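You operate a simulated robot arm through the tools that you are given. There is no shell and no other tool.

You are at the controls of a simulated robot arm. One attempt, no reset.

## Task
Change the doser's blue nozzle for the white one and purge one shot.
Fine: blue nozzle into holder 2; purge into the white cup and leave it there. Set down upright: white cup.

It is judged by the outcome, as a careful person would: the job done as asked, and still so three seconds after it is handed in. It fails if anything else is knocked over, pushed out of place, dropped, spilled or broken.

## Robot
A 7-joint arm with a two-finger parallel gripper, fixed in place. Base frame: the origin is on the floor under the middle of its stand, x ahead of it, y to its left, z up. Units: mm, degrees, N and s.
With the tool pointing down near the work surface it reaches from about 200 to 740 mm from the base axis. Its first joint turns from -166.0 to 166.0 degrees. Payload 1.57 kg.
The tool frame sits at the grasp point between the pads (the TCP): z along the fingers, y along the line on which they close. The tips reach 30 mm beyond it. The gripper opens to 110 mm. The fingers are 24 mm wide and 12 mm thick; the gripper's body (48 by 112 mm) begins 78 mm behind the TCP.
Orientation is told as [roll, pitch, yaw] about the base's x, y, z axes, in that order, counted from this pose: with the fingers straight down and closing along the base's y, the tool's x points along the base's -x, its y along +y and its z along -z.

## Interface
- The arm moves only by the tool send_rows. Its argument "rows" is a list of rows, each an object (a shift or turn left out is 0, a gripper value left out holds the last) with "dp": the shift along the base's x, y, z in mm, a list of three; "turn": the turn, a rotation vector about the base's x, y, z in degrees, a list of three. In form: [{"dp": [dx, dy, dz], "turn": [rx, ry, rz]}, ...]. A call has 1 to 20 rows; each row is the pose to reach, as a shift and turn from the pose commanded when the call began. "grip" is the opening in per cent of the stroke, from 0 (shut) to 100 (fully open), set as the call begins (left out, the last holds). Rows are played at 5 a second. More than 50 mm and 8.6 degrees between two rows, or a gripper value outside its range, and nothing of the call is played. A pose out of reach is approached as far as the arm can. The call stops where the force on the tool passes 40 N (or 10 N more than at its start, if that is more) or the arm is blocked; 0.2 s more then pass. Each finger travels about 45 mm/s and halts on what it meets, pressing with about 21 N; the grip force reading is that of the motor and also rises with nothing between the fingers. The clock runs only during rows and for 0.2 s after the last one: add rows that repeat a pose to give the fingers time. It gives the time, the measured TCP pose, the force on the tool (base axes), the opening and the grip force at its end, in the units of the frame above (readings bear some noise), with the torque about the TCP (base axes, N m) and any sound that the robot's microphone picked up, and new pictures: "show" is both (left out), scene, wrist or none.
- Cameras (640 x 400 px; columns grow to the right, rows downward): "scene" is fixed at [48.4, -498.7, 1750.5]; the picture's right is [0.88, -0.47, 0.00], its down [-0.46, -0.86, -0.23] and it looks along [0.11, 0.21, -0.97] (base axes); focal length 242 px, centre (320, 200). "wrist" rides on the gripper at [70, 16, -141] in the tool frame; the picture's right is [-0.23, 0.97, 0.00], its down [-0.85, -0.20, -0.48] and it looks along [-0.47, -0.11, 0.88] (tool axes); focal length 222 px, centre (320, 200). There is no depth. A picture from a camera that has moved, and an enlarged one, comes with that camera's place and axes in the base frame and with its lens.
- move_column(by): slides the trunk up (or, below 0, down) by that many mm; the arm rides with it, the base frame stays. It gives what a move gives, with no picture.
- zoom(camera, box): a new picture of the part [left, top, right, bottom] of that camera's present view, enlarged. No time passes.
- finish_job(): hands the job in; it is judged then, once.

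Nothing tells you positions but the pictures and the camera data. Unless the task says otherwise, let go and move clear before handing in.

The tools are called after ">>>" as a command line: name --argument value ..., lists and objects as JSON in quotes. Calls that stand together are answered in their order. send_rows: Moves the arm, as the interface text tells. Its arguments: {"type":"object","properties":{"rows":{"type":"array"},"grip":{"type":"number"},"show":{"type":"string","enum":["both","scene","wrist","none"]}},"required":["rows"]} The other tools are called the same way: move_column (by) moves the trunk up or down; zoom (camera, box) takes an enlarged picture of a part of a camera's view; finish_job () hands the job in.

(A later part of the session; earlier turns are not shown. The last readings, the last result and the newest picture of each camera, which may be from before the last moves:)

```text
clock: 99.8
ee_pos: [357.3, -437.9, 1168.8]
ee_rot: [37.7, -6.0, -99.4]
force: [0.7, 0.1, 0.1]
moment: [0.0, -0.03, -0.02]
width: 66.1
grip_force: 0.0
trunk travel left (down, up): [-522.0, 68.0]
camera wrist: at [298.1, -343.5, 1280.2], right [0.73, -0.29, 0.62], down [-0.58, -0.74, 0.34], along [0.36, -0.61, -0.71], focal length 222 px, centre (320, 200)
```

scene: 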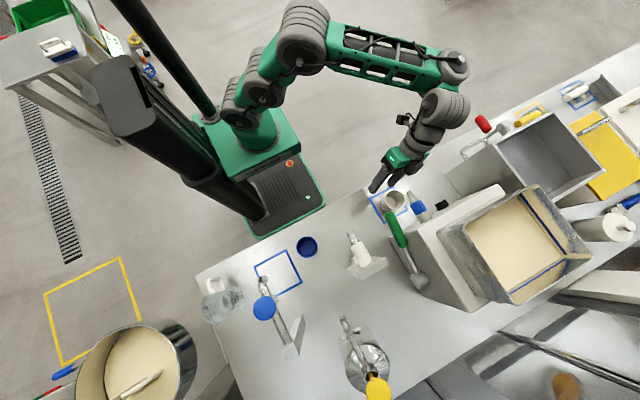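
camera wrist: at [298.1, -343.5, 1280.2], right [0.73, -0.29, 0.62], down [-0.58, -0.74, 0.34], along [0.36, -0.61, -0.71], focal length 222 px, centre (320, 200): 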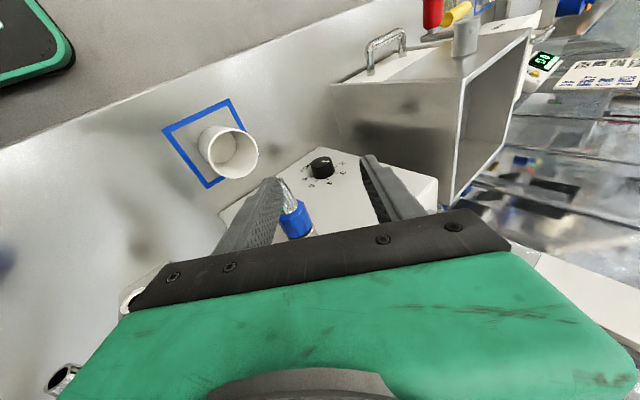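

Now I'll correct the small yaw error, narrow the opening, and move to a pre-grasp point along the tool axis that clears the lever.

>>> send_rows --rows '[{"dp": [-10, 0, -10], "turn": [-1.2, 0.3, 1.5]}, {"dp": [-25, 0, -25], "turn": [-2.3, 0.7, 3]}, {"dp": [-34, -5, -37], "turn": [-2.3, 0.7, 3]}, {"dp": [-34, -5, -37], "turn": [-2.3, 0.7, 3]}]' --grip 44 --show "wrist"

>>> zoom --camera "scene" --box '[360, 120, 460, 240]'

```text
clock: 100.8
ee_pos: [323.5, -444.6, 1131.5]
ee_rot: [37.4, -8.4, -96.2]
force: [-0.8, 0.2, -1.5]
moment: [-0.02, 0.0, 0.01]
width: 48.2
grip_force: 0.1
trunk travel left (down, up): [-522.0, 68.0]
camera wrist: at [261.3, -348.0, 1240.3], right [0.75, -0.22, 0.62], down [-0.53, -0.75, 0.38], along [0.38, -0.62, -0.69], focal length 222 px, centre (320, 200)
```

wrist: 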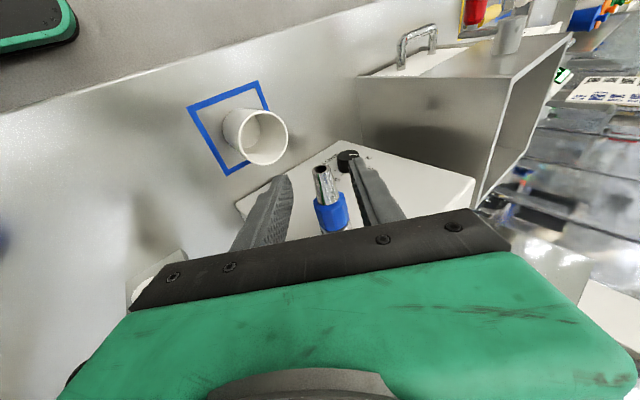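

```text
3.33 times, centred on (410, 180) of scene
camera zoom: at [48.4, -498.7, 1750.5], right [0.88, -0.47, 0.0], down [-0.46, -0.86, -0.23], along [0.11, 0.21, -0.97], focal length 808 px, centre (20, 267)
```

zoom: 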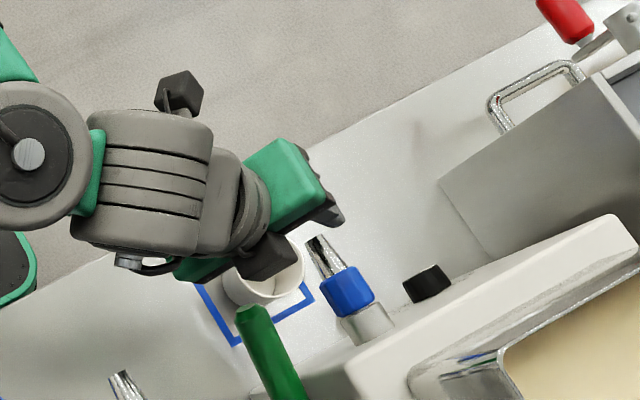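

>>> send_rows --rows '[{"dp": [-1, -18, 0]}, {"dp": [-1, -36, 0]}, {"dp": [-1, -53, 0]}, {"dp": [-1, -53, 0]}]' --show "wrist"

>>> zoom --camera "wrist" --box '[220, 80, 420, 240]'

>>> zoom --camera "scene" --box '[360, 120, 460, 240]'

```text
clock: 101.8
ee_pos: [322.8, -496.2, 1131.6]
ee_rot: [37.4, -8.5, -96.3]
force: [0.7, 0.4, 0.7]
moment: [0.03, -0.01, -0.02]
width: 48.4
grip_force: 0.0
trunk travel left (down, up): [-522.0, 68.0]
camera wrist: at [260.2, -400.2, 1240.9], right [0.75, -0.22, 0.62], down [-0.53, -0.75, 0.38], along [0.38, -0.62, -0.69], focal length 222 px, centre (320, 200)
```

wrist: 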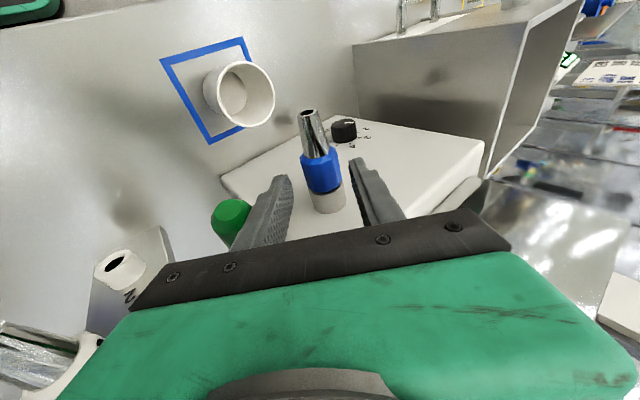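

```text
2.50 times, centred on (320, 160) of wrist
camera zoom: at [260.2, -400.2, 1240.9], right [0.75, -0.22, 0.62], down [-0.53, -0.75, 0.38], along [0.38, -0.62, -0.69], focal length 555 px, centre (320, 300)
```

zoom: 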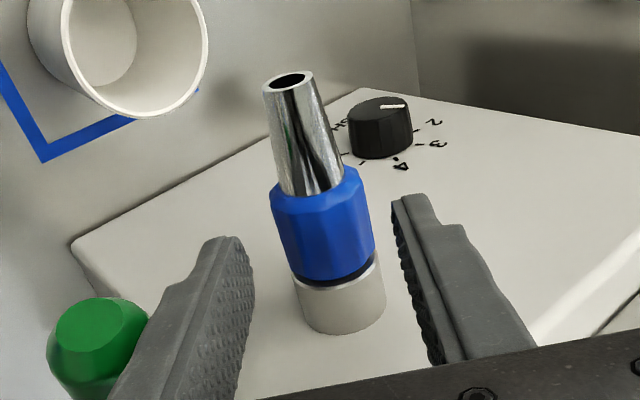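

```text
3.33 times, centred on (410, 180) of scene
camera zoom: at [48.4, -498.7, 1750.5], right [0.88, -0.47, 0.0], down [-0.46, -0.86, -0.23], along [0.11, 0.21, -0.97], focal length 808 px, centre (20, 267)
```

zoom: 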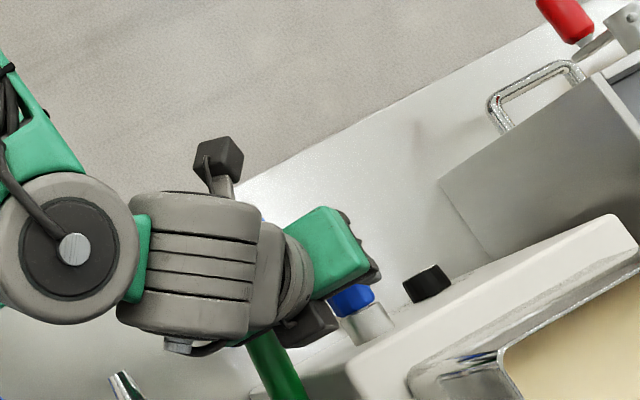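

>>> send_rows --rows '[{"dp": [9, -2.7, -12]}, {"dp": [18, -5.5, -24]}, {"dp": [26, -8, -34.5]}, {"dp": [26, -8, -34.5]}]' --show "none"

>>> zoom --camera "wrist" --box '[220, 80, 420, 240]'

```text
clock: 102.8
ee_pos: [347.1, -505.9, 1097.1]
ee_rot: [37.4, -8.5, -96.3]
force: [-1.9, 2.2, 4.1]
moment: [0.01, 0.28, -0.14]
width: 48.2
grip_force: 0.1
trunk travel left (down, up): [-522.0, 68.0]
```

```text
2.50 times, centred on (320, 160) of wrist
camera zoom: at [285.2, -409.8, 1206.6], right [0.75, -0.22, 0.62], down [-0.53, -0.75, 0.38], along [0.38, -0.62, -0.69], focal length 555 px, centre (320, 300)
```

zoom: 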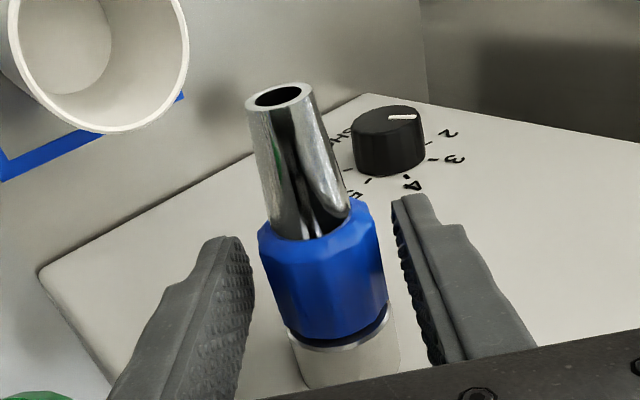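

The gripper body is lightly touching the lever handle (5 N). I'll back off right away along the tool axis.

>>> send_rows --rows '[{"dp": [-9, 3, 12]}, {"dp": [-18, 6, 24]}, {"dp": [-18, 6, 24]}]' --show "none"

>>> zoom --camera "scene" --box '[360, 120, 460, 290]'

>>> zoom --camera "wrist" --box '[0, 0, 640, 400]'

```text
clock: 103.6
ee_pos: [327.8, -499.2, 1122.7]
ee_rot: [37.4, -8.5, -96.2]
force: [-0.1, 0.1, -0.8]
moment: [-0.02, 0.02, -0.02]
width: 48.6
grip_force: 0.1
trunk travel left (down, up): [-522.0, 68.0]
```

```text
2.35 times, centred on (410, 205) of scene
camera zoom: at [48.4, -498.7, 1750.5], right [0.88, -0.47, 0.0], down [-0.46, -0.86, -0.23], along [0.11, 0.21, -0.97], focal length 570 px, centre (108, 188)
```

zoom: 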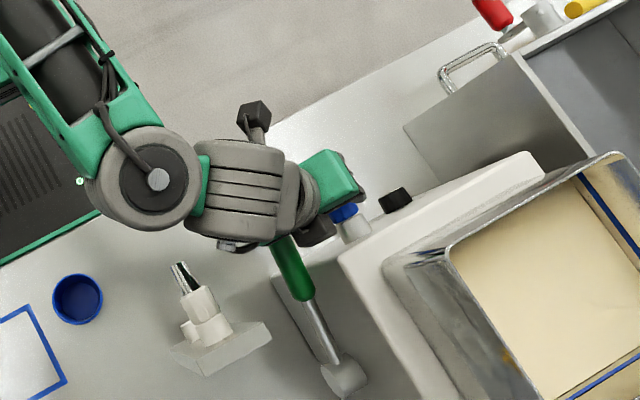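

```text
1.00 times, centred on (320, 200) of wrist (not enlarged: the box is as wide or as high as the picture)
camera zoom: at [266.7, -404.0, 1231.5], right [0.75, -0.22, 0.62], down [-0.53, -0.75, 0.38], along [0.38, -0.62, -0.69], focal length 222 px, centre (320, 200)
```

zoom: 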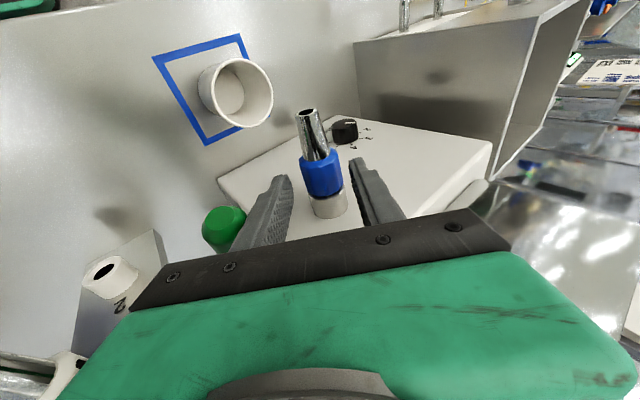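

>>> send_rows --rows '[{"dp": [5, -0.5, 2], "turn": [0, 7.5, 0]}, {"dp": [11, -1, 3.5], "turn": [0, 15, 0]}, {"dp": [11, -1, 3.5], "turn": [0, 15, 0]}, {"dp": [11, -1, 3.5], "turn": [0, 15, 0]}]' --show "none"

>>> zoom --camera "wrist" --box '[220, 80, 420, 240]'

```text
clock: 104.6
ee_pos: [338.8, -501.5, 1124.4]
ee_rot: [22.1, -9.7, -93.7]
force: [-0.3, 0.4, 0.1]
moment: [0.0, 0.0, 0.01]
width: 48.4
grip_force: 0.1
trunk travel left (down, up): [-522.0, 68.0]
```

```text
2.50 times, centred on (320, 160) of wrist
camera zoom: at [308.9, -405.1, 1247.0], right [0.89, -0.22, 0.4], down [-0.42, -0.75, 0.51], along [0.19, -0.62, -0.76], focal length 555 px, centre (320, 300)
```

zoom: 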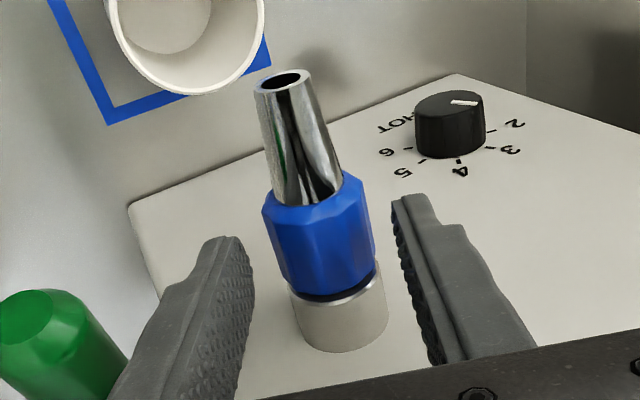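

>>> send_rows --rows '[{"dp": [4, -2, -10]}, {"dp": [7.5, -3.8, -20]}, {"dp": [10, -5.4, -27.5]}, {"dp": [10, -5.4, -27.5]}]' --show "none"

>>> zoom --camera "wrist" --box '[220, 80, 420, 240]'

```text
clock: 105.6
ee_pos: [351.3, -505.8, 1097.7]
ee_rot: [22.2, -9.8, -93.8]
force: [0.0, -0.8, -0.3]
moment: [0.01, -0.02, 0.01]
width: 48.5
grip_force: 0.1
trunk travel left (down, up): [-522.0, 68.0]
```

```text
2.50 times, centred on (320, 160) of wrist
camera zoom: at [319.6, -410.1, 1219.5], right [0.89, -0.22, 0.4], down [-0.42, -0.75, 0.51], along [0.19, -0.62, -0.76], focal length 555 px, centre (320, 300)
```

zoom: 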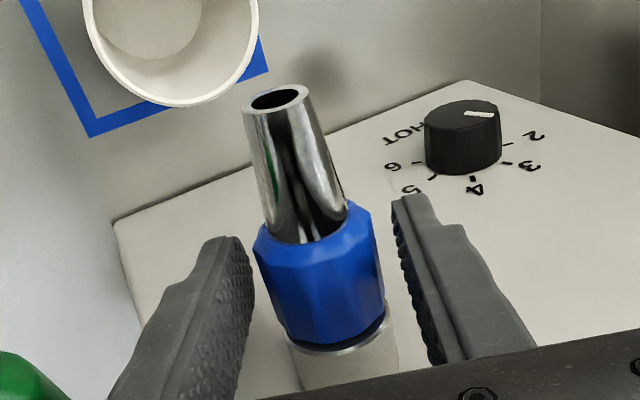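

>>> send_rows --rows '[{"dp": [0, 0, 0]}, {"dp": [0, 0, 0]}, {"dp": [0, 0, 0]}, {"dp": [0.7, 0, 0.2], "turn": [0, 4, 0]}, {"dp": [1.5, 0, 0.4], "turn": [0, 8, 0]}, {"dp": [2.3, 0, 0.6], "turn": [0, 12, 0]}, {"dp": [3.1, 0, 0.7], "turn": [0, 16, 0]}, {"dp": [3.9, 0, 0.8], "turn": [0, 20, 0]}, {"dp": [3.9, 0, 0.8], "turn": [0, 20, 0]}]' --grip 18 --show "none"

>>> zoom --camera "wrist" --box '[220, 80, 420, 240]'

```text
clock: 107.6
ee_pos: [355.6, -505.1, 1099.1]
ee_rot: [1.9, -10.5, -90.3]
force: [-2.1, -0.4, 9.6]
moment: [-0.08, 0.03, -0.43]
width: 32.1
grip_force: 21.4
trunk travel left (down, up): [-522.0, 68.0]
```

```text
2.50 times, centred on (320, 160) of wrist
camera zoom: at [367.2, -409.3, 1223.9], right [0.97, -0.22, 0.07], down [-0.22, -0.75, 0.62], along [-0.08, -0.62, -0.78], focal length 555 px, centre (320, 300)
```

zoom: 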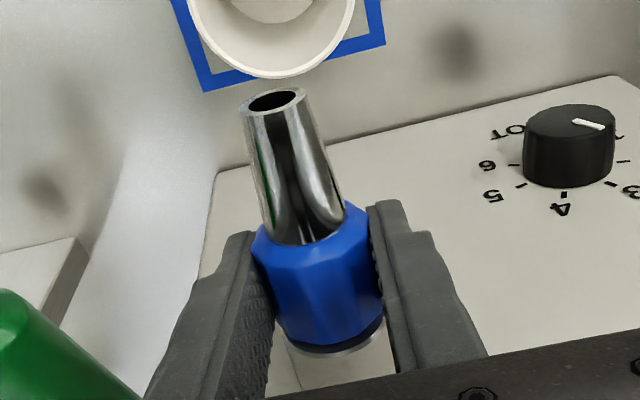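

Turned 20° more (≈40° total) with almost no moment. A gentle pull test here.

>>> send_rows --rows '[{"dp": [0, 1.5, 0]}, {"dp": [0, 3, 0]}, {"dp": [0, 4, 0]}, {"dp": [0, 4, 0]}]' --show "none"

```text
clock: 108.6
ee_pos: [354.1, -504.1, 1097.0]
ee_rot: [2.0, -10.6, -90.1]
force: [0.1, -17.9, 8.2]
moment: [-0.21, 0.0, -0.08]
width: 32.4
grip_force: 20.7
trunk travel left (down, up): [-522.0, 68.0]
```

Still locked. Continue ratcheting: open, roll back 22°, regrip, turn again.

>>> send_rows --rows '[{"dp": [0, -2, 0]}, {"dp": [0, -4, 0]}, {"dp": [-0.8, -4, -0.1], "turn": [0, -5, 0]}, {"dp": [-1.9, -4, -0.3], "turn": [0, -10, 0]}, {"dp": [-3, -4, -0.6], "turn": [0, -16, 0]}, {"dp": [-4.2, -4, -1], "turn": [0, -22, 0]}, {"dp": [-4.2, -4, -1], "turn": [0, -22, 0]}]' --grip 44 --show "none"

>>> zoom --camera "wrist" --box '[220, 80, 420, 240]'

```text
clock: 110.2
ee_pos: [349.8, -506.0, 1096.1]
ee_rot: [24.3, -9.5, -94.2]
force: [-0.1, 0.2, 0.5]
moment: [-0.02, -0.01, -0.02]
width: 48.1
grip_force: 0.0
trunk travel left (down, up): [-522.0, 68.0]
```

```text
2.50 times, centred on (320, 160) of wrist
camera zoom: at [314.2, -409.5, 1217.3], right [0.87, -0.22, 0.43], down [-0.43, -0.75, 0.49], along [0.22, -0.62, -0.76], focal length 555 px, centre (320, 300)
```

zoom: 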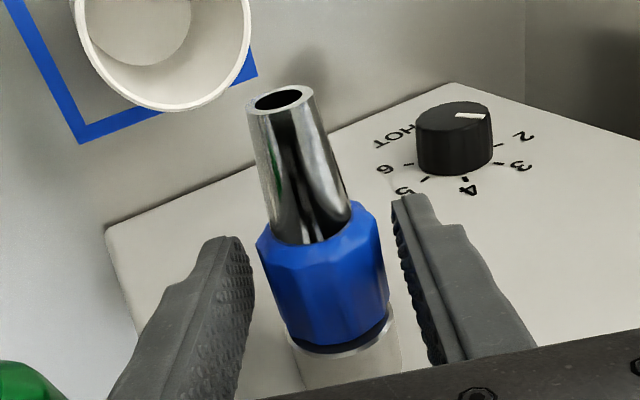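

>>> send_rows --rows '[{"dp": [0, 0, 0]}, {"dp": [0, 0, 0]}, {"dp": [0, 0, 0]}, {"dp": [0.7, 0, 0.2], "turn": [0, 4, 0]}, {"dp": [1.5, 0, 0.5], "turn": [0, 8, 0]}, {"dp": [2.3, 0, 0.7], "turn": [0, 12, 0]}, {"dp": [3.1, 0, 0.9], "turn": [0, 16, 0]}, {"dp": [3.9, 0, 1], "turn": [0, 20, 0]}, {"dp": [4.3, 0, 1], "turn": [0, 22, 0]}, {"dp": [4.3, 0, 1], "turn": [0, 22, 0]}]' --grip 18 --show "none"

>>> send_rows --rows '[{"dp": [0, 1.5, 0]}, {"dp": [0, 3, 0]}, {"dp": [0, 3, 0]}]' --show "none"

>>> zoom --camera "wrist" --box '[220, 80, 420, 240]'

```text
clock: 112.4
ee_pos: [354.8, -504.7, 1098.8]
ee_rot: [1.9, -10.4, -90.3]
force: [-0.4, 1.2, 9.6]
moment: [-0.03, -0.04, -0.41]
width: 32.3
grip_force: 21.3
trunk travel left (down, up): [-522.0, 68.0]
```

```text
clock: 113.2
ee_pos: [354.7, -503.1, 1097.4]
ee_rot: [1.9, -10.5, -90.3]
force: [-0.3, -9.2, 5.4]
moment: [-0.22, 0.0, -0.4]
width: 32.1
grip_force: 21.1
trunk travel left (down, up): [-522.0, 68.0]
```

```text
2.50 times, centred on (320, 160) of wrist
camera zoom: at [367.2, -407.7, 1223.1], right [0.97, -0.22, 0.07], down [-0.22, -0.75, 0.62], along [-0.08, -0.62, -0.78], focal length 555 px, centre (320, 300)
```

zoom: 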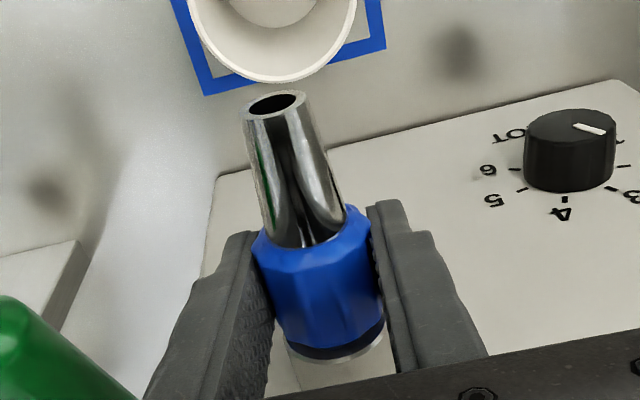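

>>> send_rows --rows '[{"dp": [0, 2, 0]}, {"dp": [0, 4, 0]}, {"dp": [0, 6, 0]}, {"dp": [0, 6, 0]}]' --show "none"

>>> zoom --camera "wrist" --box '[220, 80, 420, 240]'

```text
clock: 114.2
ee_pos: [355.3, -498.9, 1097.5]
ee_rot: [1.9, -10.3, -90.3]
force: [-5.2, -16.7, 0.3]
moment: [-0.17, 0.04, -0.09]
width: 32.1
grip_force: 21.1
trunk travel left (down, up): [-522.0, 68.0]
```

```text
2.50 times, centred on (320, 160) of wrist
camera zoom: at [367.4, -402.9, 1222.3], right [0.97, -0.22, 0.07], down [-0.22, -0.76, 0.62], along [-0.08, -0.62, -0.78], focal length 555 px, centre (320, 300)
```

zoom: 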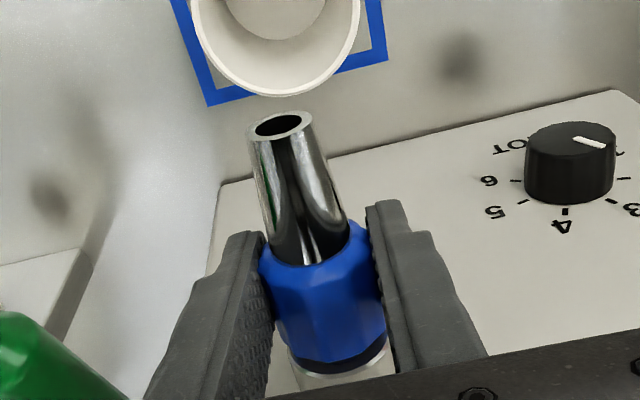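

The gripper slid again, so it's still locked. I'll open and back up to inspect the collar mark and the gap from the +x side.

>>> send_rows --rows '[{"dp": [0, 0, 0]}, {"dp": [0, 0, 0]}, {"dp": [0, 2, 20]}, {"dp": [0, 5, 50]}, {"dp": [20, 25, 80]}, {"dp": [45, 50, 100]}, {"dp": [70, 70, 100]}, {"dp": [90, 80, 100]}, {"dp": [90, 80, 100]}]' --grip 50 --show "wrist"

```text
clock: 116.2
ee_pos: [446.6, -403.3, 1186.8]
ee_rot: [1.9, -10.4, -90.2]
force: [0.4, -0.5, 0.5]
moment: [0.03, -0.02, -0.01]
width: 55.0
grip_force: 0.0
out of reach, approached as far as the arm can: row 7, 8
trunk travel left (down, up): [-522.0, 68.0]
camera wrist: at [459.8, -307.0, 1312.1], right [0.97, -0.22, 0.07], down [-0.22, -0.75, 0.62], along [-0.08, -0.62, -0.78], focal length 222 px, centre (320, 200)
```

wrist: 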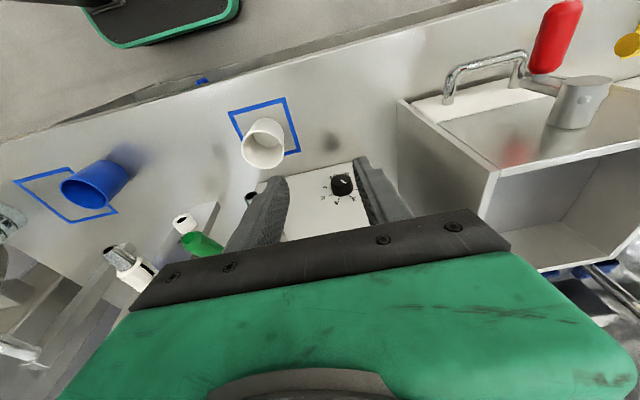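

>>> send_rows --rows '[{"dp": [0, -25, 0]}, {"dp": [0, -50, 0]}, {"dp": [0, -65, 0]}, {"dp": [0, -65, 0]}]' --show "none"

>>> zoom --camera "wrist" --box '[160, 20, 400, 190]'

>>> zoom --camera "scene" --box '[400, 185, 440, 225]'

```text
clock: 117.2
ee_pos: [482.9, -453.8, 1188.7]
ee_rot: [6.7, -7.8, -90.1]
force: [0.3, 0.7, -0.1]
moment: [0.0, -0.05, 0.0]
width: 54.8
grip_force: 0.1
out of reach, approached as far as the arm can: row 1, 2, 3
trunk travel left (down, up): [-522.0, 68.0]
```

```text
2.35 times, centred on (280, 105) of wrist
camera zoom: at [482.4, -364.5, 1319.0], right [0.97, -0.21, 0.15], down [-0.26, -0.79, 0.56], along [0.0, -0.58, -0.81], focal length 523 px, centre (414, 424)
```

zoom: 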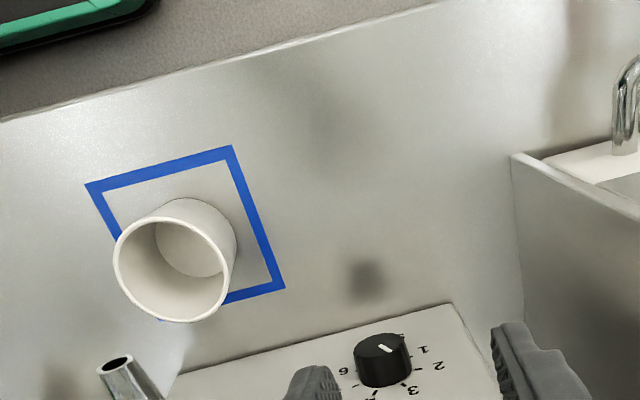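

```text
10.00 times, centred on (420, 205) of scene
camera zoom: at [48.4, -498.7, 1750.5], right [0.88, -0.47, 0.0], down [-0.46, -0.86, -0.23], along [0.11, 0.21, -0.97], focal length 2425 px, centre (-680, 150)
```

zoom: 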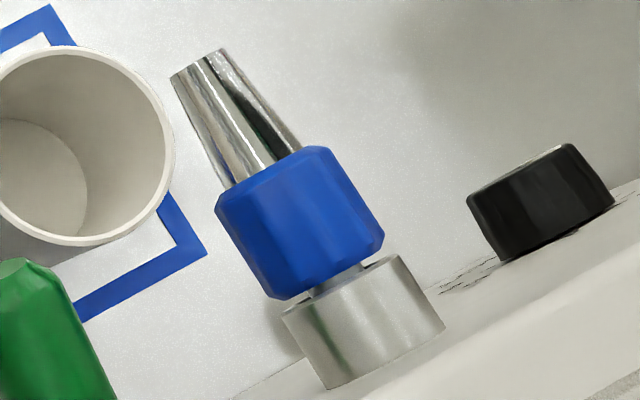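

Real progress: the scene view now shows a gap of about 5 mm between the blue collar and the stub, so turning in this direction unscrews it. I'll return and continue the ratchet.

>>> send_rows --rows '[{"dp": [-25, 12, 0]}, {"dp": [-60, 22, -5]}, {"dp": [-95, 22, -15], "turn": [0, 2, 0]}, {"dp": [-128, 20, -20], "turn": [0, 5, 0]}, {"dp": [-128, 20, -20], "turn": [0, 5, 0]}, {"dp": [-128, 20, -20], "turn": [0, 5, 0]}]' --grip 44 --show "none"

```text
clock: 118.6
ee_pos: [315.7, -458.4, 1174.8]
ee_rot: [-3.3, -10.5, -89.2]
force: [-0.4, -0.1, 0.1]
moment: [0.01, -0.01, 0.02]
width: 48.5
grip_force: 0.0
out of reach, approached as far as the arm can: row 1
trunk travel left (down, up): [-522.0, 68.0]
```

>>> send_rows --rows '[{"dp": [5, 0, 0], "turn": [0, -7, -0.5]}, {"dp": [12, -5, -10], "turn": [0, -14, -0.8]}, {"dp": [18, -15, -25], "turn": [0, -20.7, -0.8]}, {"dp": [21, -28, -40], "turn": [0, -20.7, -0.8]}, {"dp": [21, -37, -49], "turn": [0, -20.7, -0.8]}, {"dp": [21, -37, -49], "turn": [0, -20.7, -0.8]}]' --show "none"

>>> zoom --camera "wrist" --box '[220, 80, 420, 240]'

```text
clock: 120.0
ee_pos: [338.4, -497.7, 1127.5]
ee_rot: [17.9, -9.8, -93.9]
force: [0.1, 0.0, 1.7]
moment: [0.04, 0.0, 0.0]
width: 48.4
grip_force: 0.1
trunk travel left (down, up): [-522.0, 68.0]
```

```text
2.50 times, centred on (320, 160) of wrist
camera zoom: at [318.4, -401.8, 1251.2], right [0.91, -0.23, 0.33], down [-0.39, -0.75, 0.54], along [0.12, -0.62, -0.78], focal length 555 px, centre (320, 300)
```

zoom: 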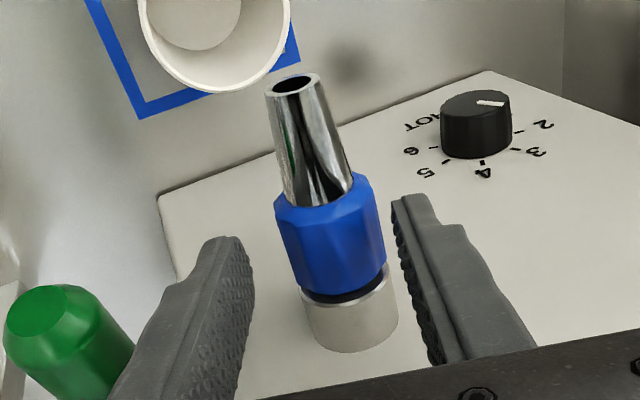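

>>> send_rows --rows '[{"dp": [-1.7, 0, 0], "turn": [0, -6, 0]}, {"dp": [3, -1.2, -10], "turn": [0, -6, 0]}, {"dp": [7.5, -2.4, -20], "turn": [0, -6, 0]}, {"dp": [11.8, -3.5, -30], "turn": [0, -6, 0]}, {"dp": [11.8, -3.5, -30], "turn": [0, -6, 0]}]' --show "none"

>>> zoom --camera "wrist" --box '[220, 80, 420, 240]'

```text
clock: 121.2
ee_pos: [350.7, -502.7, 1099.1]
ee_rot: [24.0, -9.4, -94.9]
force: [0.5, 0.0, 0.4]
moment: [0.03, -0.01, -0.01]
width: 48.2
grip_force: 0.0
trunk travel left (down, up): [-522.0, 68.0]
```

```text
2.50 times, centred on (320, 160) of wrist
camera zoom: at [317.1, -406.2, 1220.4], right [0.87, -0.23, 0.43], down [-0.44, -0.75, 0.49], along [0.2, -0.62, -0.76], focal length 555 px, centre (320, 300)
```

zoom: 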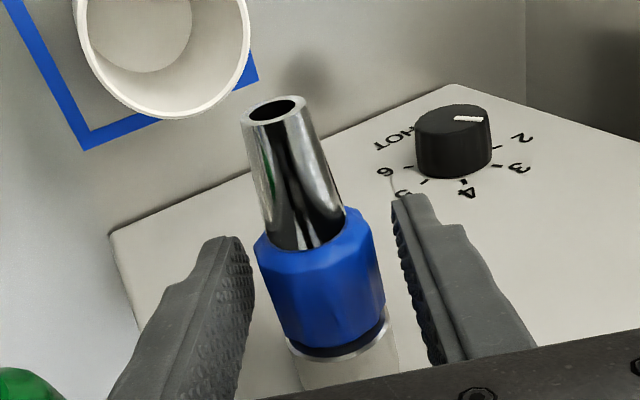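

>>> send_rows --rows '[{"dp": [0, 0, 0]}, {"dp": [0, 0, 0]}, {"dp": [0, 0, 0]}, {"dp": [0.7, 0.4, 0.2], "turn": [0, 4, 0]}, {"dp": [1.5, 0.8, 0.5], "turn": [0, 8, 0]}, {"dp": [2.3, 1.2, 0.7], "turn": [0, 12, 0]}, {"dp": [3.1, 1.6, 0.9], "turn": [0, 16, 0]}, {"dp": [3.9, 2, 1], "turn": [0, 20, 0]}, {"dp": [4.3, 2.4, 1], "turn": [0, 22, 0]}, {"dp": [4.3, 2.4, 1], "turn": [0, 22, 0]}]' --grip 18 --show "none"

>>> send_rows --rows '[{"dp": [0, 2, 0]}, {"dp": [0, 4, 0]}, {"dp": [0, 4, 0]}]' --show "none"

>>> zoom --camera "wrist" --box '[220, 80, 420, 240]'

>>> zoom --camera "scene" --box '[400, 185, 440, 225]'

```text
clock: 123.4
ee_pos: [354.0, -500.7, 1099.4]
ee_rot: [1.7, -10.6, -91.0]
force: [-0.5, -13.5, 3.9]
moment: [-0.17, 0.02, 0.49]
width: 32.8
grip_force: 21.0
trunk travel left (down, up): [-522.0, 68.0]
```

```text
clock: 124.2
ee_pos: [354.0, -497.4, 1099.8]
ee_rot: [1.6, -10.4, -90.9]
force: [7.0, -17.5, 3.6]
moment: [-0.19, -0.04, 0.31]
width: 32.4
grip_force: 20.4
trunk travel left (down, up): [-522.0, 68.0]
```

```text
2.50 times, centred on (320, 160) of wrist
camera zoom: at [369.0, -401.2, 1224.9], right [0.97, -0.23, 0.07], down [-0.22, -0.75, 0.62], along [-0.09, -0.62, -0.78], focal length 555 px, centre (320, 300)
```

zoom: 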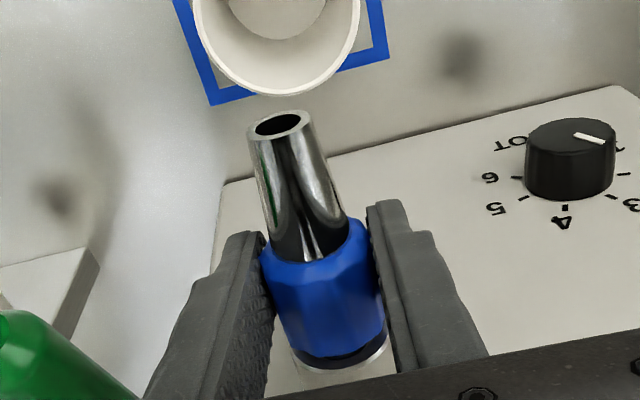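

```text
10.00 times, centred on (420, 205) of scene
camera zoom: at [48.4, -498.7, 1750.5], right [0.88, -0.47, 0.0], down [-0.46, -0.86, -0.23], along [0.11, 0.21, -0.97], focal length 2425 px, centre (-680, 150)
```

zoom: 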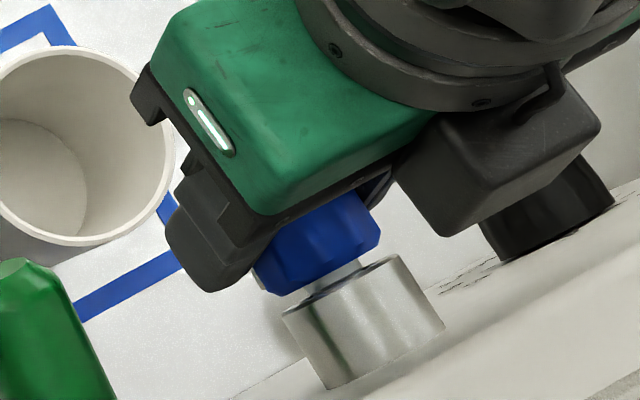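

The gap keeps growing (about 7–8 mm now). Another ratchet stroke.

>>> send_rows --rows '[{"dp": [0, -1, 0]}, {"dp": [0, -2, 0]}, {"dp": [-0.8, -2, -0.1], "turn": [0, -5, 0]}, {"dp": [-1.9, -2, -0.3], "turn": [0, -10, 0]}, {"dp": [-3, -2, -0.6], "turn": [0, -16, 0]}, {"dp": [-4.2, -2, -1], "turn": [0, -22, 0]}, {"dp": [-4.6, -2, -1.2], "turn": [0, -26, 0]}, {"dp": [-4.6, -2, -1.2], "turn": [0, -26, 0]}]' --grip 44 --show "none"

>>> zoom --camera "wrist" --box '[220, 80, 420, 240]'

```text
clock: 126.0
ee_pos: [349.5, -497.8, 1098.8]
ee_rot: [28.0, -9.2, -95.5]
force: [-0.6, -0.4, 0.8]
moment: [0.01, 0.01, -0.02]
width: 48.3
grip_force: 0.1
trunk travel left (down, up): [-522.0, 68.0]
```

```text
2.50 times, centred on (320, 160) of wrist
camera zoom: at [307.1, -401.2, 1216.6], right [0.84, -0.23, 0.49], down [-0.48, -0.75, 0.46], along [0.26, -0.62, -0.74], focal length 555 px, centre (320, 300)
```

zoom: 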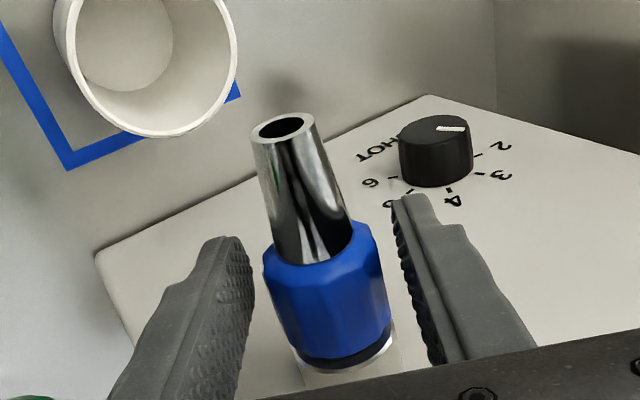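

>>> send_rows --rows '[{"dp": [0.5, -1, 0]}, {"dp": [0.5, -1, 0]}, {"dp": [0.5, -1, 0]}, {"dp": [1.2, -0.5, 0.3], "turn": [0, 4, 0]}, {"dp": [2, 0, 0.6], "turn": [0, 8, 0]}, {"dp": [2.8, 0.4, 0.9], "turn": [0, 12, 0]}, {"dp": [3.6, 0.8, 1.1], "turn": [0, 16, 0]}, {"dp": [4.4, 1.2, 1.2], "turn": [0, 20, 0]}, {"dp": [5.1, 1.6, 1.3], "turn": [0, 25, 0]}, {"dp": [5.1, 1.6, 1.3], "turn": [0, 25, 0]}]' --grip 18 --show "none"

>>> send_rows --rows '[{"dp": [0, 2, 0]}, {"dp": [0, 4, 0]}, {"dp": [0, 6, 0]}, {"dp": [0, 6, 0]}]' --show "none"

>>> zoom --camera "wrist" --box '[220, 80, 420, 240]'

>>> zoom --camera "scene" --box '[400, 185, 440, 225]'

```text
clock: 128.2
ee_pos: [354.9, -496.0, 1098.7]
ee_rot: [2.6, -10.4, -91.2]
force: [-3.7, -4.5, -2.0]
moment: [-0.07, 0.02, 0.3]
width: 32.7
grip_force: 20.7
trunk travel left (down, up): [-522.0, 68.0]
```

```text
clock: 129.2
ee_pos: [355.2, -492.1, 1099.9]
ee_rot: [2.7, -10.5, -91.3]
force: [-6.2, -17.9, 1.1]
moment: [-0.23, 0.08, 0.27]
width: 32.4
grip_force: 20.7
trunk travel left (down, up): [-522.0, 68.0]
```

```text
2.50 times, centred on (320, 160) of wrist
camera zoom: at [366.7, -395.8, 1225.7], right [0.97, -0.24, 0.09], down [-0.24, -0.75, 0.62], along [-0.08, -0.62, -0.78], focal length 555 px, centre (320, 300)
```

zoom: 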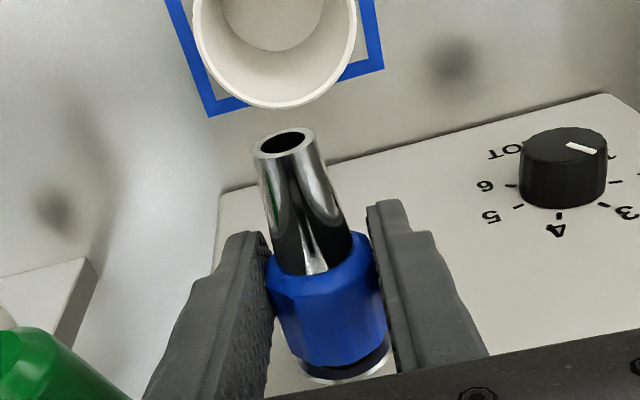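

```text
10.00 times, centred on (420, 205) of scene
camera zoom: at [48.4, -498.7, 1750.5], right [0.88, -0.47, 0.0], down [-0.46, -0.86, -0.23], along [0.11, 0.21, -0.97], focal length 2425 px, centre (-680, 150)
```

zoom: 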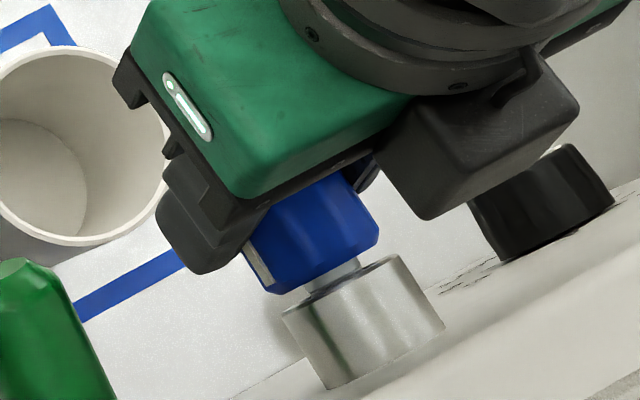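

The mark has come round to the other side and the gap is about 10 mm. I'll keep turning and pull more strongly during the turn.

>>> send_rows --rows '[{"dp": [0, -1, 0]}, {"dp": [0, -2, 0]}, {"dp": [-0.8, -2, -0.1], "turn": [0, -5, 0]}, {"dp": [-1.9, -2, -0.3], "turn": [0, -10, 0]}, {"dp": [-3, -2, -0.6], "turn": [0, -16, 0]}, {"dp": [-4.2, -2, -1], "turn": [0, -22, 0]}, {"dp": [-5, -2, -1.4], "turn": [0, -27, 0]}, {"dp": [-5, -2, -1.4], "turn": [0, -27, 0]}]' --grip 44 --show "none"

>>> zoom --camera "wrist" --box '[220, 80, 420, 240]'

>>> zoom --camera "scene" --box '[400, 185, 440, 225]'

```text
clock: 131.0
ee_pos: [349.4, -490.8, 1099.4]
ee_rot: [30.2, -8.9, -95.7]
force: [0.3, 0.2, 0.4]
moment: [-0.02, -0.03, -0.02]
width: 48.4
grip_force: 0.1
trunk travel left (down, up): [-522.0, 68.0]
```

```text
2.50 times, centred on (320, 160) of wrist
camera zoom: at [302.8, -395.0, 1215.6], right [0.82, -0.23, 0.52], down [-0.49, -0.75, 0.44], along [0.28, -0.62, -0.73], focal length 555 px, centre (320, 300)
```

zoom: 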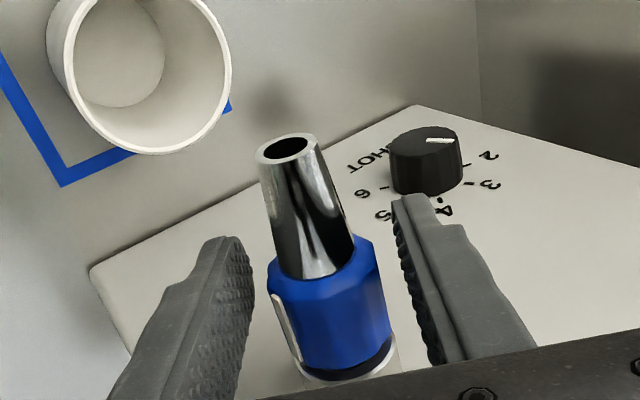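

```text
10.00 times, centred on (420, 205) of scene
camera zoom: at [48.4, -498.7, 1750.5], right [0.88, -0.47, 0.0], down [-0.46, -0.86, -0.23], along [0.11, 0.21, -0.97], focal length 2425 px, centre (-680, 150)
```

zoom: 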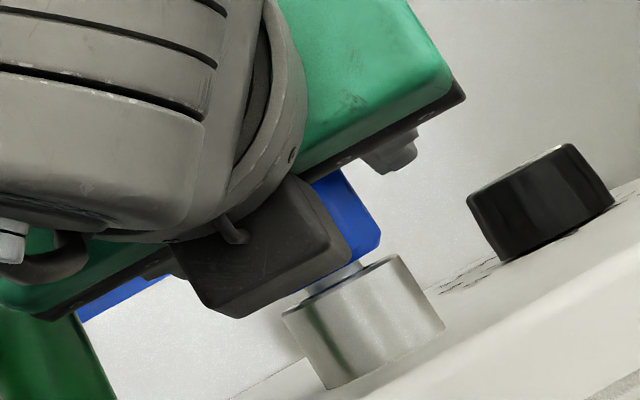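

>>> send_rows --rows '[{"dp": [1, -3, 0.5]}, {"dp": [1.8, -6, 1]}, {"dp": [1.8, -6, 1]}]' --show "none"

>>> send_rows --rows '[{"dp": [0, 0, 0]}, {"dp": [0, 0, 0]}, {"dp": [0, 0.5, 0]}, {"dp": [0.7, 1.5, 0.3], "turn": [0, 4, 0]}, {"dp": [1.5, 2.5, 0.6], "turn": [0, 8, 0]}, {"dp": [2.3, 3.5, 0.9], "turn": [0, 12, 0]}, {"dp": [3.1, 4.5, 1.1], "turn": [0, 16, 0]}, {"dp": [3.9, 5.5, 1.2], "turn": [0, 20, 0]}, {"dp": [4.6, 6.5, 1.3], "turn": [0, 24, 0]}, {"dp": [5, 7.5, 1.3], "turn": [0, 27, 0]}, {"dp": [5, 8, 1.3], "turn": [0, 27, 0]}]' --grip 18 --show "none"

>>> zoom --camera "wrist" --box '[220, 80, 420, 240]'

>>> zoom --camera "scene" --box '[400, 185, 440, 225]'

```text
clock: 131.8
ee_pos: [351.0, -498.0, 1100.4]
ee_rot: [30.0, -8.9, -95.8]
force: [0.3, -0.2, -0.2]
moment: [0.02, -0.01, 0.01]
width: 48.4
grip_force: 0.1
trunk travel left (down, up): [-522.0, 68.0]
```

```text
clock: 134.2
ee_pos: [355.4, -491.0, 1101.7]
ee_rot: [2.8, -10.5, -91.2]
force: [-17.3, -16.5, 0.1]
moment: [-0.2, 0.21, 0.18]
width: 32.1
grip_force: 21.1
trunk travel left (down, up): [-522.0, 68.0]
```

```text
2.50 times, centred on (320, 160) of wrist
camera zoom: at [366.7, -395.8, 1226.5], right [0.97, -0.23, 0.09], down [-0.24, -0.75, 0.62], along [-0.08, -0.62, -0.78], focal length 555 px, centre (320, 300)
```

zoom: 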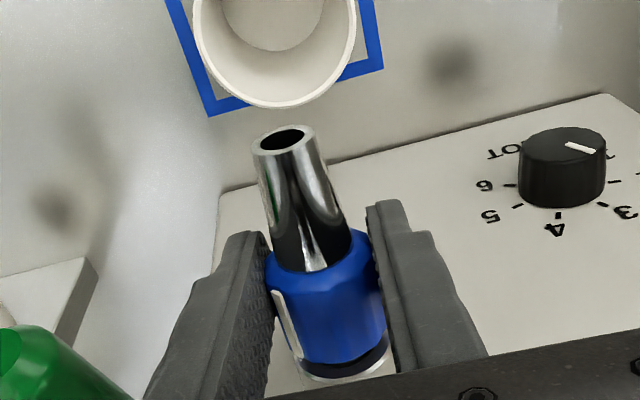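

```text
10.00 times, centred on (420, 205) of scene
camera zoom: at [48.4, -498.7, 1750.5], right [0.88, -0.47, 0.0], down [-0.46, -0.86, -0.23], along [0.11, 0.21, -0.97], focal length 2425 px, centre (-680, 150)
```

zoom: 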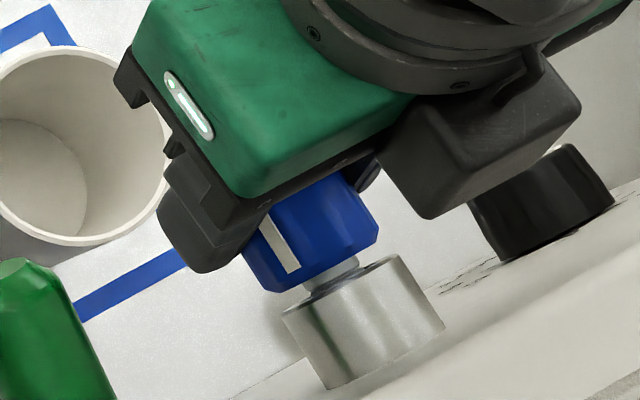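

The mark confirms the collar is turning, but the axial gap hasn't grown since about 60°. I'll open, rise, and look closely at the exposed neck and socket mouth.

>>> send_rows --rows '[{"dp": [0, 0, 0]}, {"dp": [0, 0, 0]}, {"dp": [-2, 0, 15]}, {"dp": [-5, 3, 40]}, {"dp": [-10, 10, 70]}, {"dp": [-10, 25, 90]}, {"dp": [-10, 25, 90]}]' --grip 50 --show "none"

>>> zoom --camera "wrist" --box '[270, 60, 370, 160]'

>>> zoom --camera "scene" --box '[405, 190, 435, 220]'

```text
clock: 135.8
ee_pos: [346.7, -467.3, 1189.9]
ee_rot: [2.6, -10.5, -91.2]
force: [-0.7, 0.9, -0.3]
moment: [0.05, 0.0, -0.02]
width: 54.9
grip_force: 0.0
trunk travel left (down, up): [-522.0, 68.0]
```

```text
4.00 times, centred on (320, 110) of wrist
camera zoom: at [359.4, -370.6, 1315.2], right [0.97, -0.23, 0.09], down [-0.24, -0.75, 0.62], along [-0.08, -0.62, -0.78], focal length 888 px, centre (320, 560)
```

zoom: 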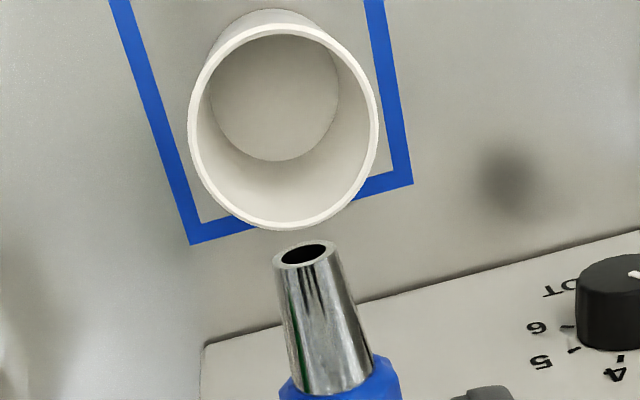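

```text
13.33 times, centred on (420, 205) of scene
camera zoom: at [48.4, -498.7, 1750.5], right [0.88, -0.47, 0.0], down [-0.46, -0.86, -0.23], along [0.11, 0.21, -0.97], focal length 3233 px, centre (-1013, 133)
```

zoom: 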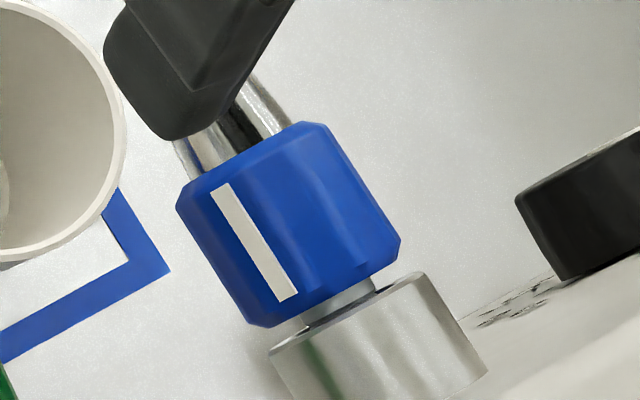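

The mark is now at about 142°, so the nozzle has turned about 215°, and it has moved out about 6 mm. That behaves like a screw thread, so I'll keep unscrewing with 28° strokes.

>>> send_rows --rows '[{"dp": [-3, 0, 0], "turn": [0, -8, 0]}, {"dp": [-6, -5, -10], "turn": [0, -16, 0]}, {"dp": [-9, -12, -30], "turn": [0, -24, 0]}, {"dp": [-11, -20, -50], "turn": [0, -27, 0]}, {"dp": [-11, -25, -59], "turn": [0, -27, 0]}, {"dp": [-6, -27, -70], "turn": [0, -27, 0]}, {"dp": [-1, -29, -80], "turn": [0, -27, 0]}, {"dp": [4, -31.5, -90], "turn": [0, -27, 0]}, {"dp": [4, -31.5, -90], "turn": [0, -27, 0]}]' --grip 44 --show "none"

>>> zoom --camera "wrist" --box '[220, 80, 420, 240]'

```text
clock: 137.8
ee_pos: [351.3, -495.0, 1101.6]
ee_rot: [30.0, -8.9, -95.9]
force: [0.3, 0.4, -0.5]
moment: [0.04, 0.04, 0.02]
width: 48.4
grip_force: 0.1
out of reach, approached as far as the arm can: row 1
trunk travel left (down, up): [-522.0, 68.0]
```

```text
2.50 times, centred on (320, 160) of wrist
camera zoom: at [304.0, -399.4, 1218.3], right [0.82, -0.23, 0.52], down [-0.49, -0.75, 0.44], along [0.28, -0.62, -0.73], focal length 555 px, centre (320, 300)
```

zoom: 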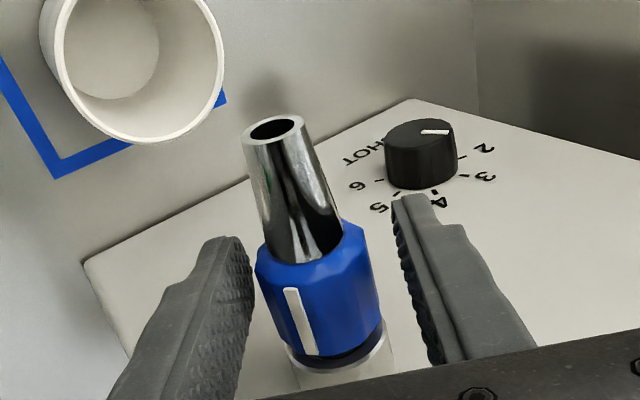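

>>> send_rows --rows '[{"dp": [-0.5, -1, 0]}, {"dp": [-0.5, -2, 0]}, {"dp": [-0.5, -2, 0]}, {"dp": [-0.5, -2, 0]}, {"dp": [0.2, -1.8, 0.3], "turn": [0, 4, 0]}, {"dp": [1, -1.6, 0.6], "turn": [0, 8, 0]}, {"dp": [1.8, -1.4, 0.9], "turn": [0, 12, 0]}, {"dp": [2.6, -1.2, 1.1], "turn": [0, 16, 0]}, {"dp": [3.4, -1, 1.2], "turn": [0, 20, 0]}, {"dp": [4.1, -0.8, 1.3], "turn": [0, 24, 0]}, {"dp": [4.6, -0.6, 1.3], "turn": [0, 27, 0]}, {"dp": [4.6, -0.6, 1.3], "turn": [0, 27, 0]}]' --grip 18 --show "none"

>>> zoom --camera "wrist" --box '[220, 80, 420, 240]'

>>> zoom --camera "scene" --box '[405, 190, 435, 220]'

```text
clock: 140.4
ee_pos: [354.6, -496.5, 1103.5]
ee_rot: [2.6, -10.6, -91.1]
force: [-9.9, 5.9, -7.0]
moment: [0.03, 0.12, 0.09]
width: 32.4
grip_force: 21.1
trunk travel left (down, up): [-522.0, 68.0]
```

```text
2.50 times, centred on (320, 160) of wrist
camera zoom: at [366.7, -400.1, 1228.5], right [0.97, -0.23, 0.09], down [-0.24, -0.75, 0.62], along [-0.08, -0.62, -0.78], focal length 555 px, centre (320, 300)
```

zoom: 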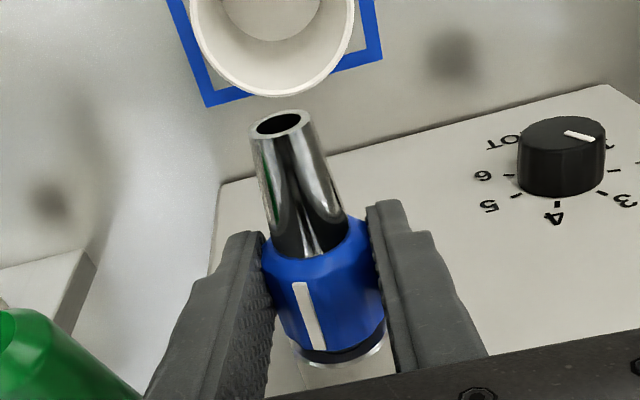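

```text
13.33 times, centred on (420, 205) of scene
camera zoom: at [48.4, -498.7, 1750.5], right [0.88, -0.47, 0.0], down [-0.46, -0.86, -0.23], along [0.11, 0.21, -0.97], focal length 3233 px, centre (-1013, 133)
```

zoom: 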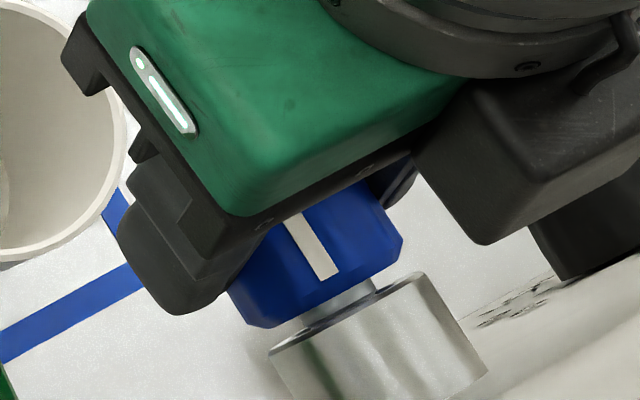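

The collar turned another 36° but the gap didn't change. I'll open, rise, and look at the neck from the side using the sideways pose.

>>> send_rows --rows '[{"dp": [0, 0, 0]}, {"dp": [0, 0, 0]}, {"dp": [0, 0, 15]}, {"dp": [0, 10, 40]}, {"dp": [0, 30, 65]}, {"dp": [0, 50, 75]}, {"dp": [0, 65, 75]}, {"dp": [0, 65, 75]}]' --grip 50 --show "none"

>>> send_rows --rows '[{"turn": [0, -8, 0]}, {"turn": [0, -16, 0]}, {"turn": [0, -24, 0]}, {"turn": [0, -32, 0]}, {"turn": [0, -40, 0]}, {"turn": [0, -48, 0]}, {"turn": [0, -56, 0]}, {"turn": [0, -64, 0]}, {"turn": [0, -64, 0]}]' --show "wrist"

```text
clock: 142.2
ee_pos: [357.1, -432.2, 1178.2]
ee_rot: [2.6, -10.5, -91.2]
force: [0.3, 0.1, -0.4]
moment: [-0.01, -0.05, 0.0]
width: 54.8
grip_force: 0.0
trunk travel left (down, up): [-522.0, 68.0]
```

```text
clock: 144.2
ee_pos: [354.4, -430.3, 1176.4]
ee_rot: [67.0, -3.5, -100.0]
force: [0.7, 0.4, -0.3]
moment: [0.01, -0.03, 0.04]
width: 54.8
grip_force: 0.1
trunk travel left (down, up): [-522.0, 68.0]
camera wrist: at [246.4, -335.4, 1241.5], right [0.35, -0.23, 0.91], down [-0.66, -0.75, 0.06], along [0.67, -0.62, -0.41], focal length 222 px, centre (320, 200)
```

wrist: 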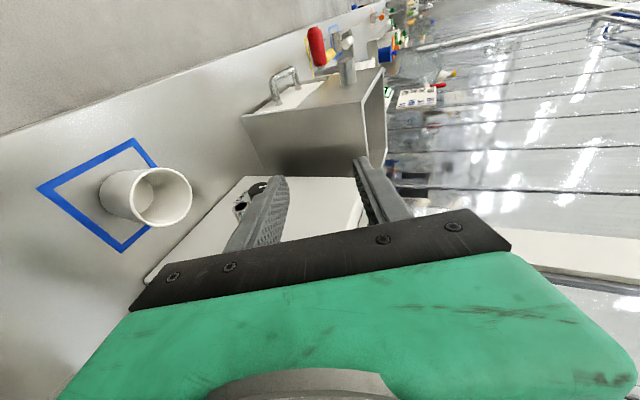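

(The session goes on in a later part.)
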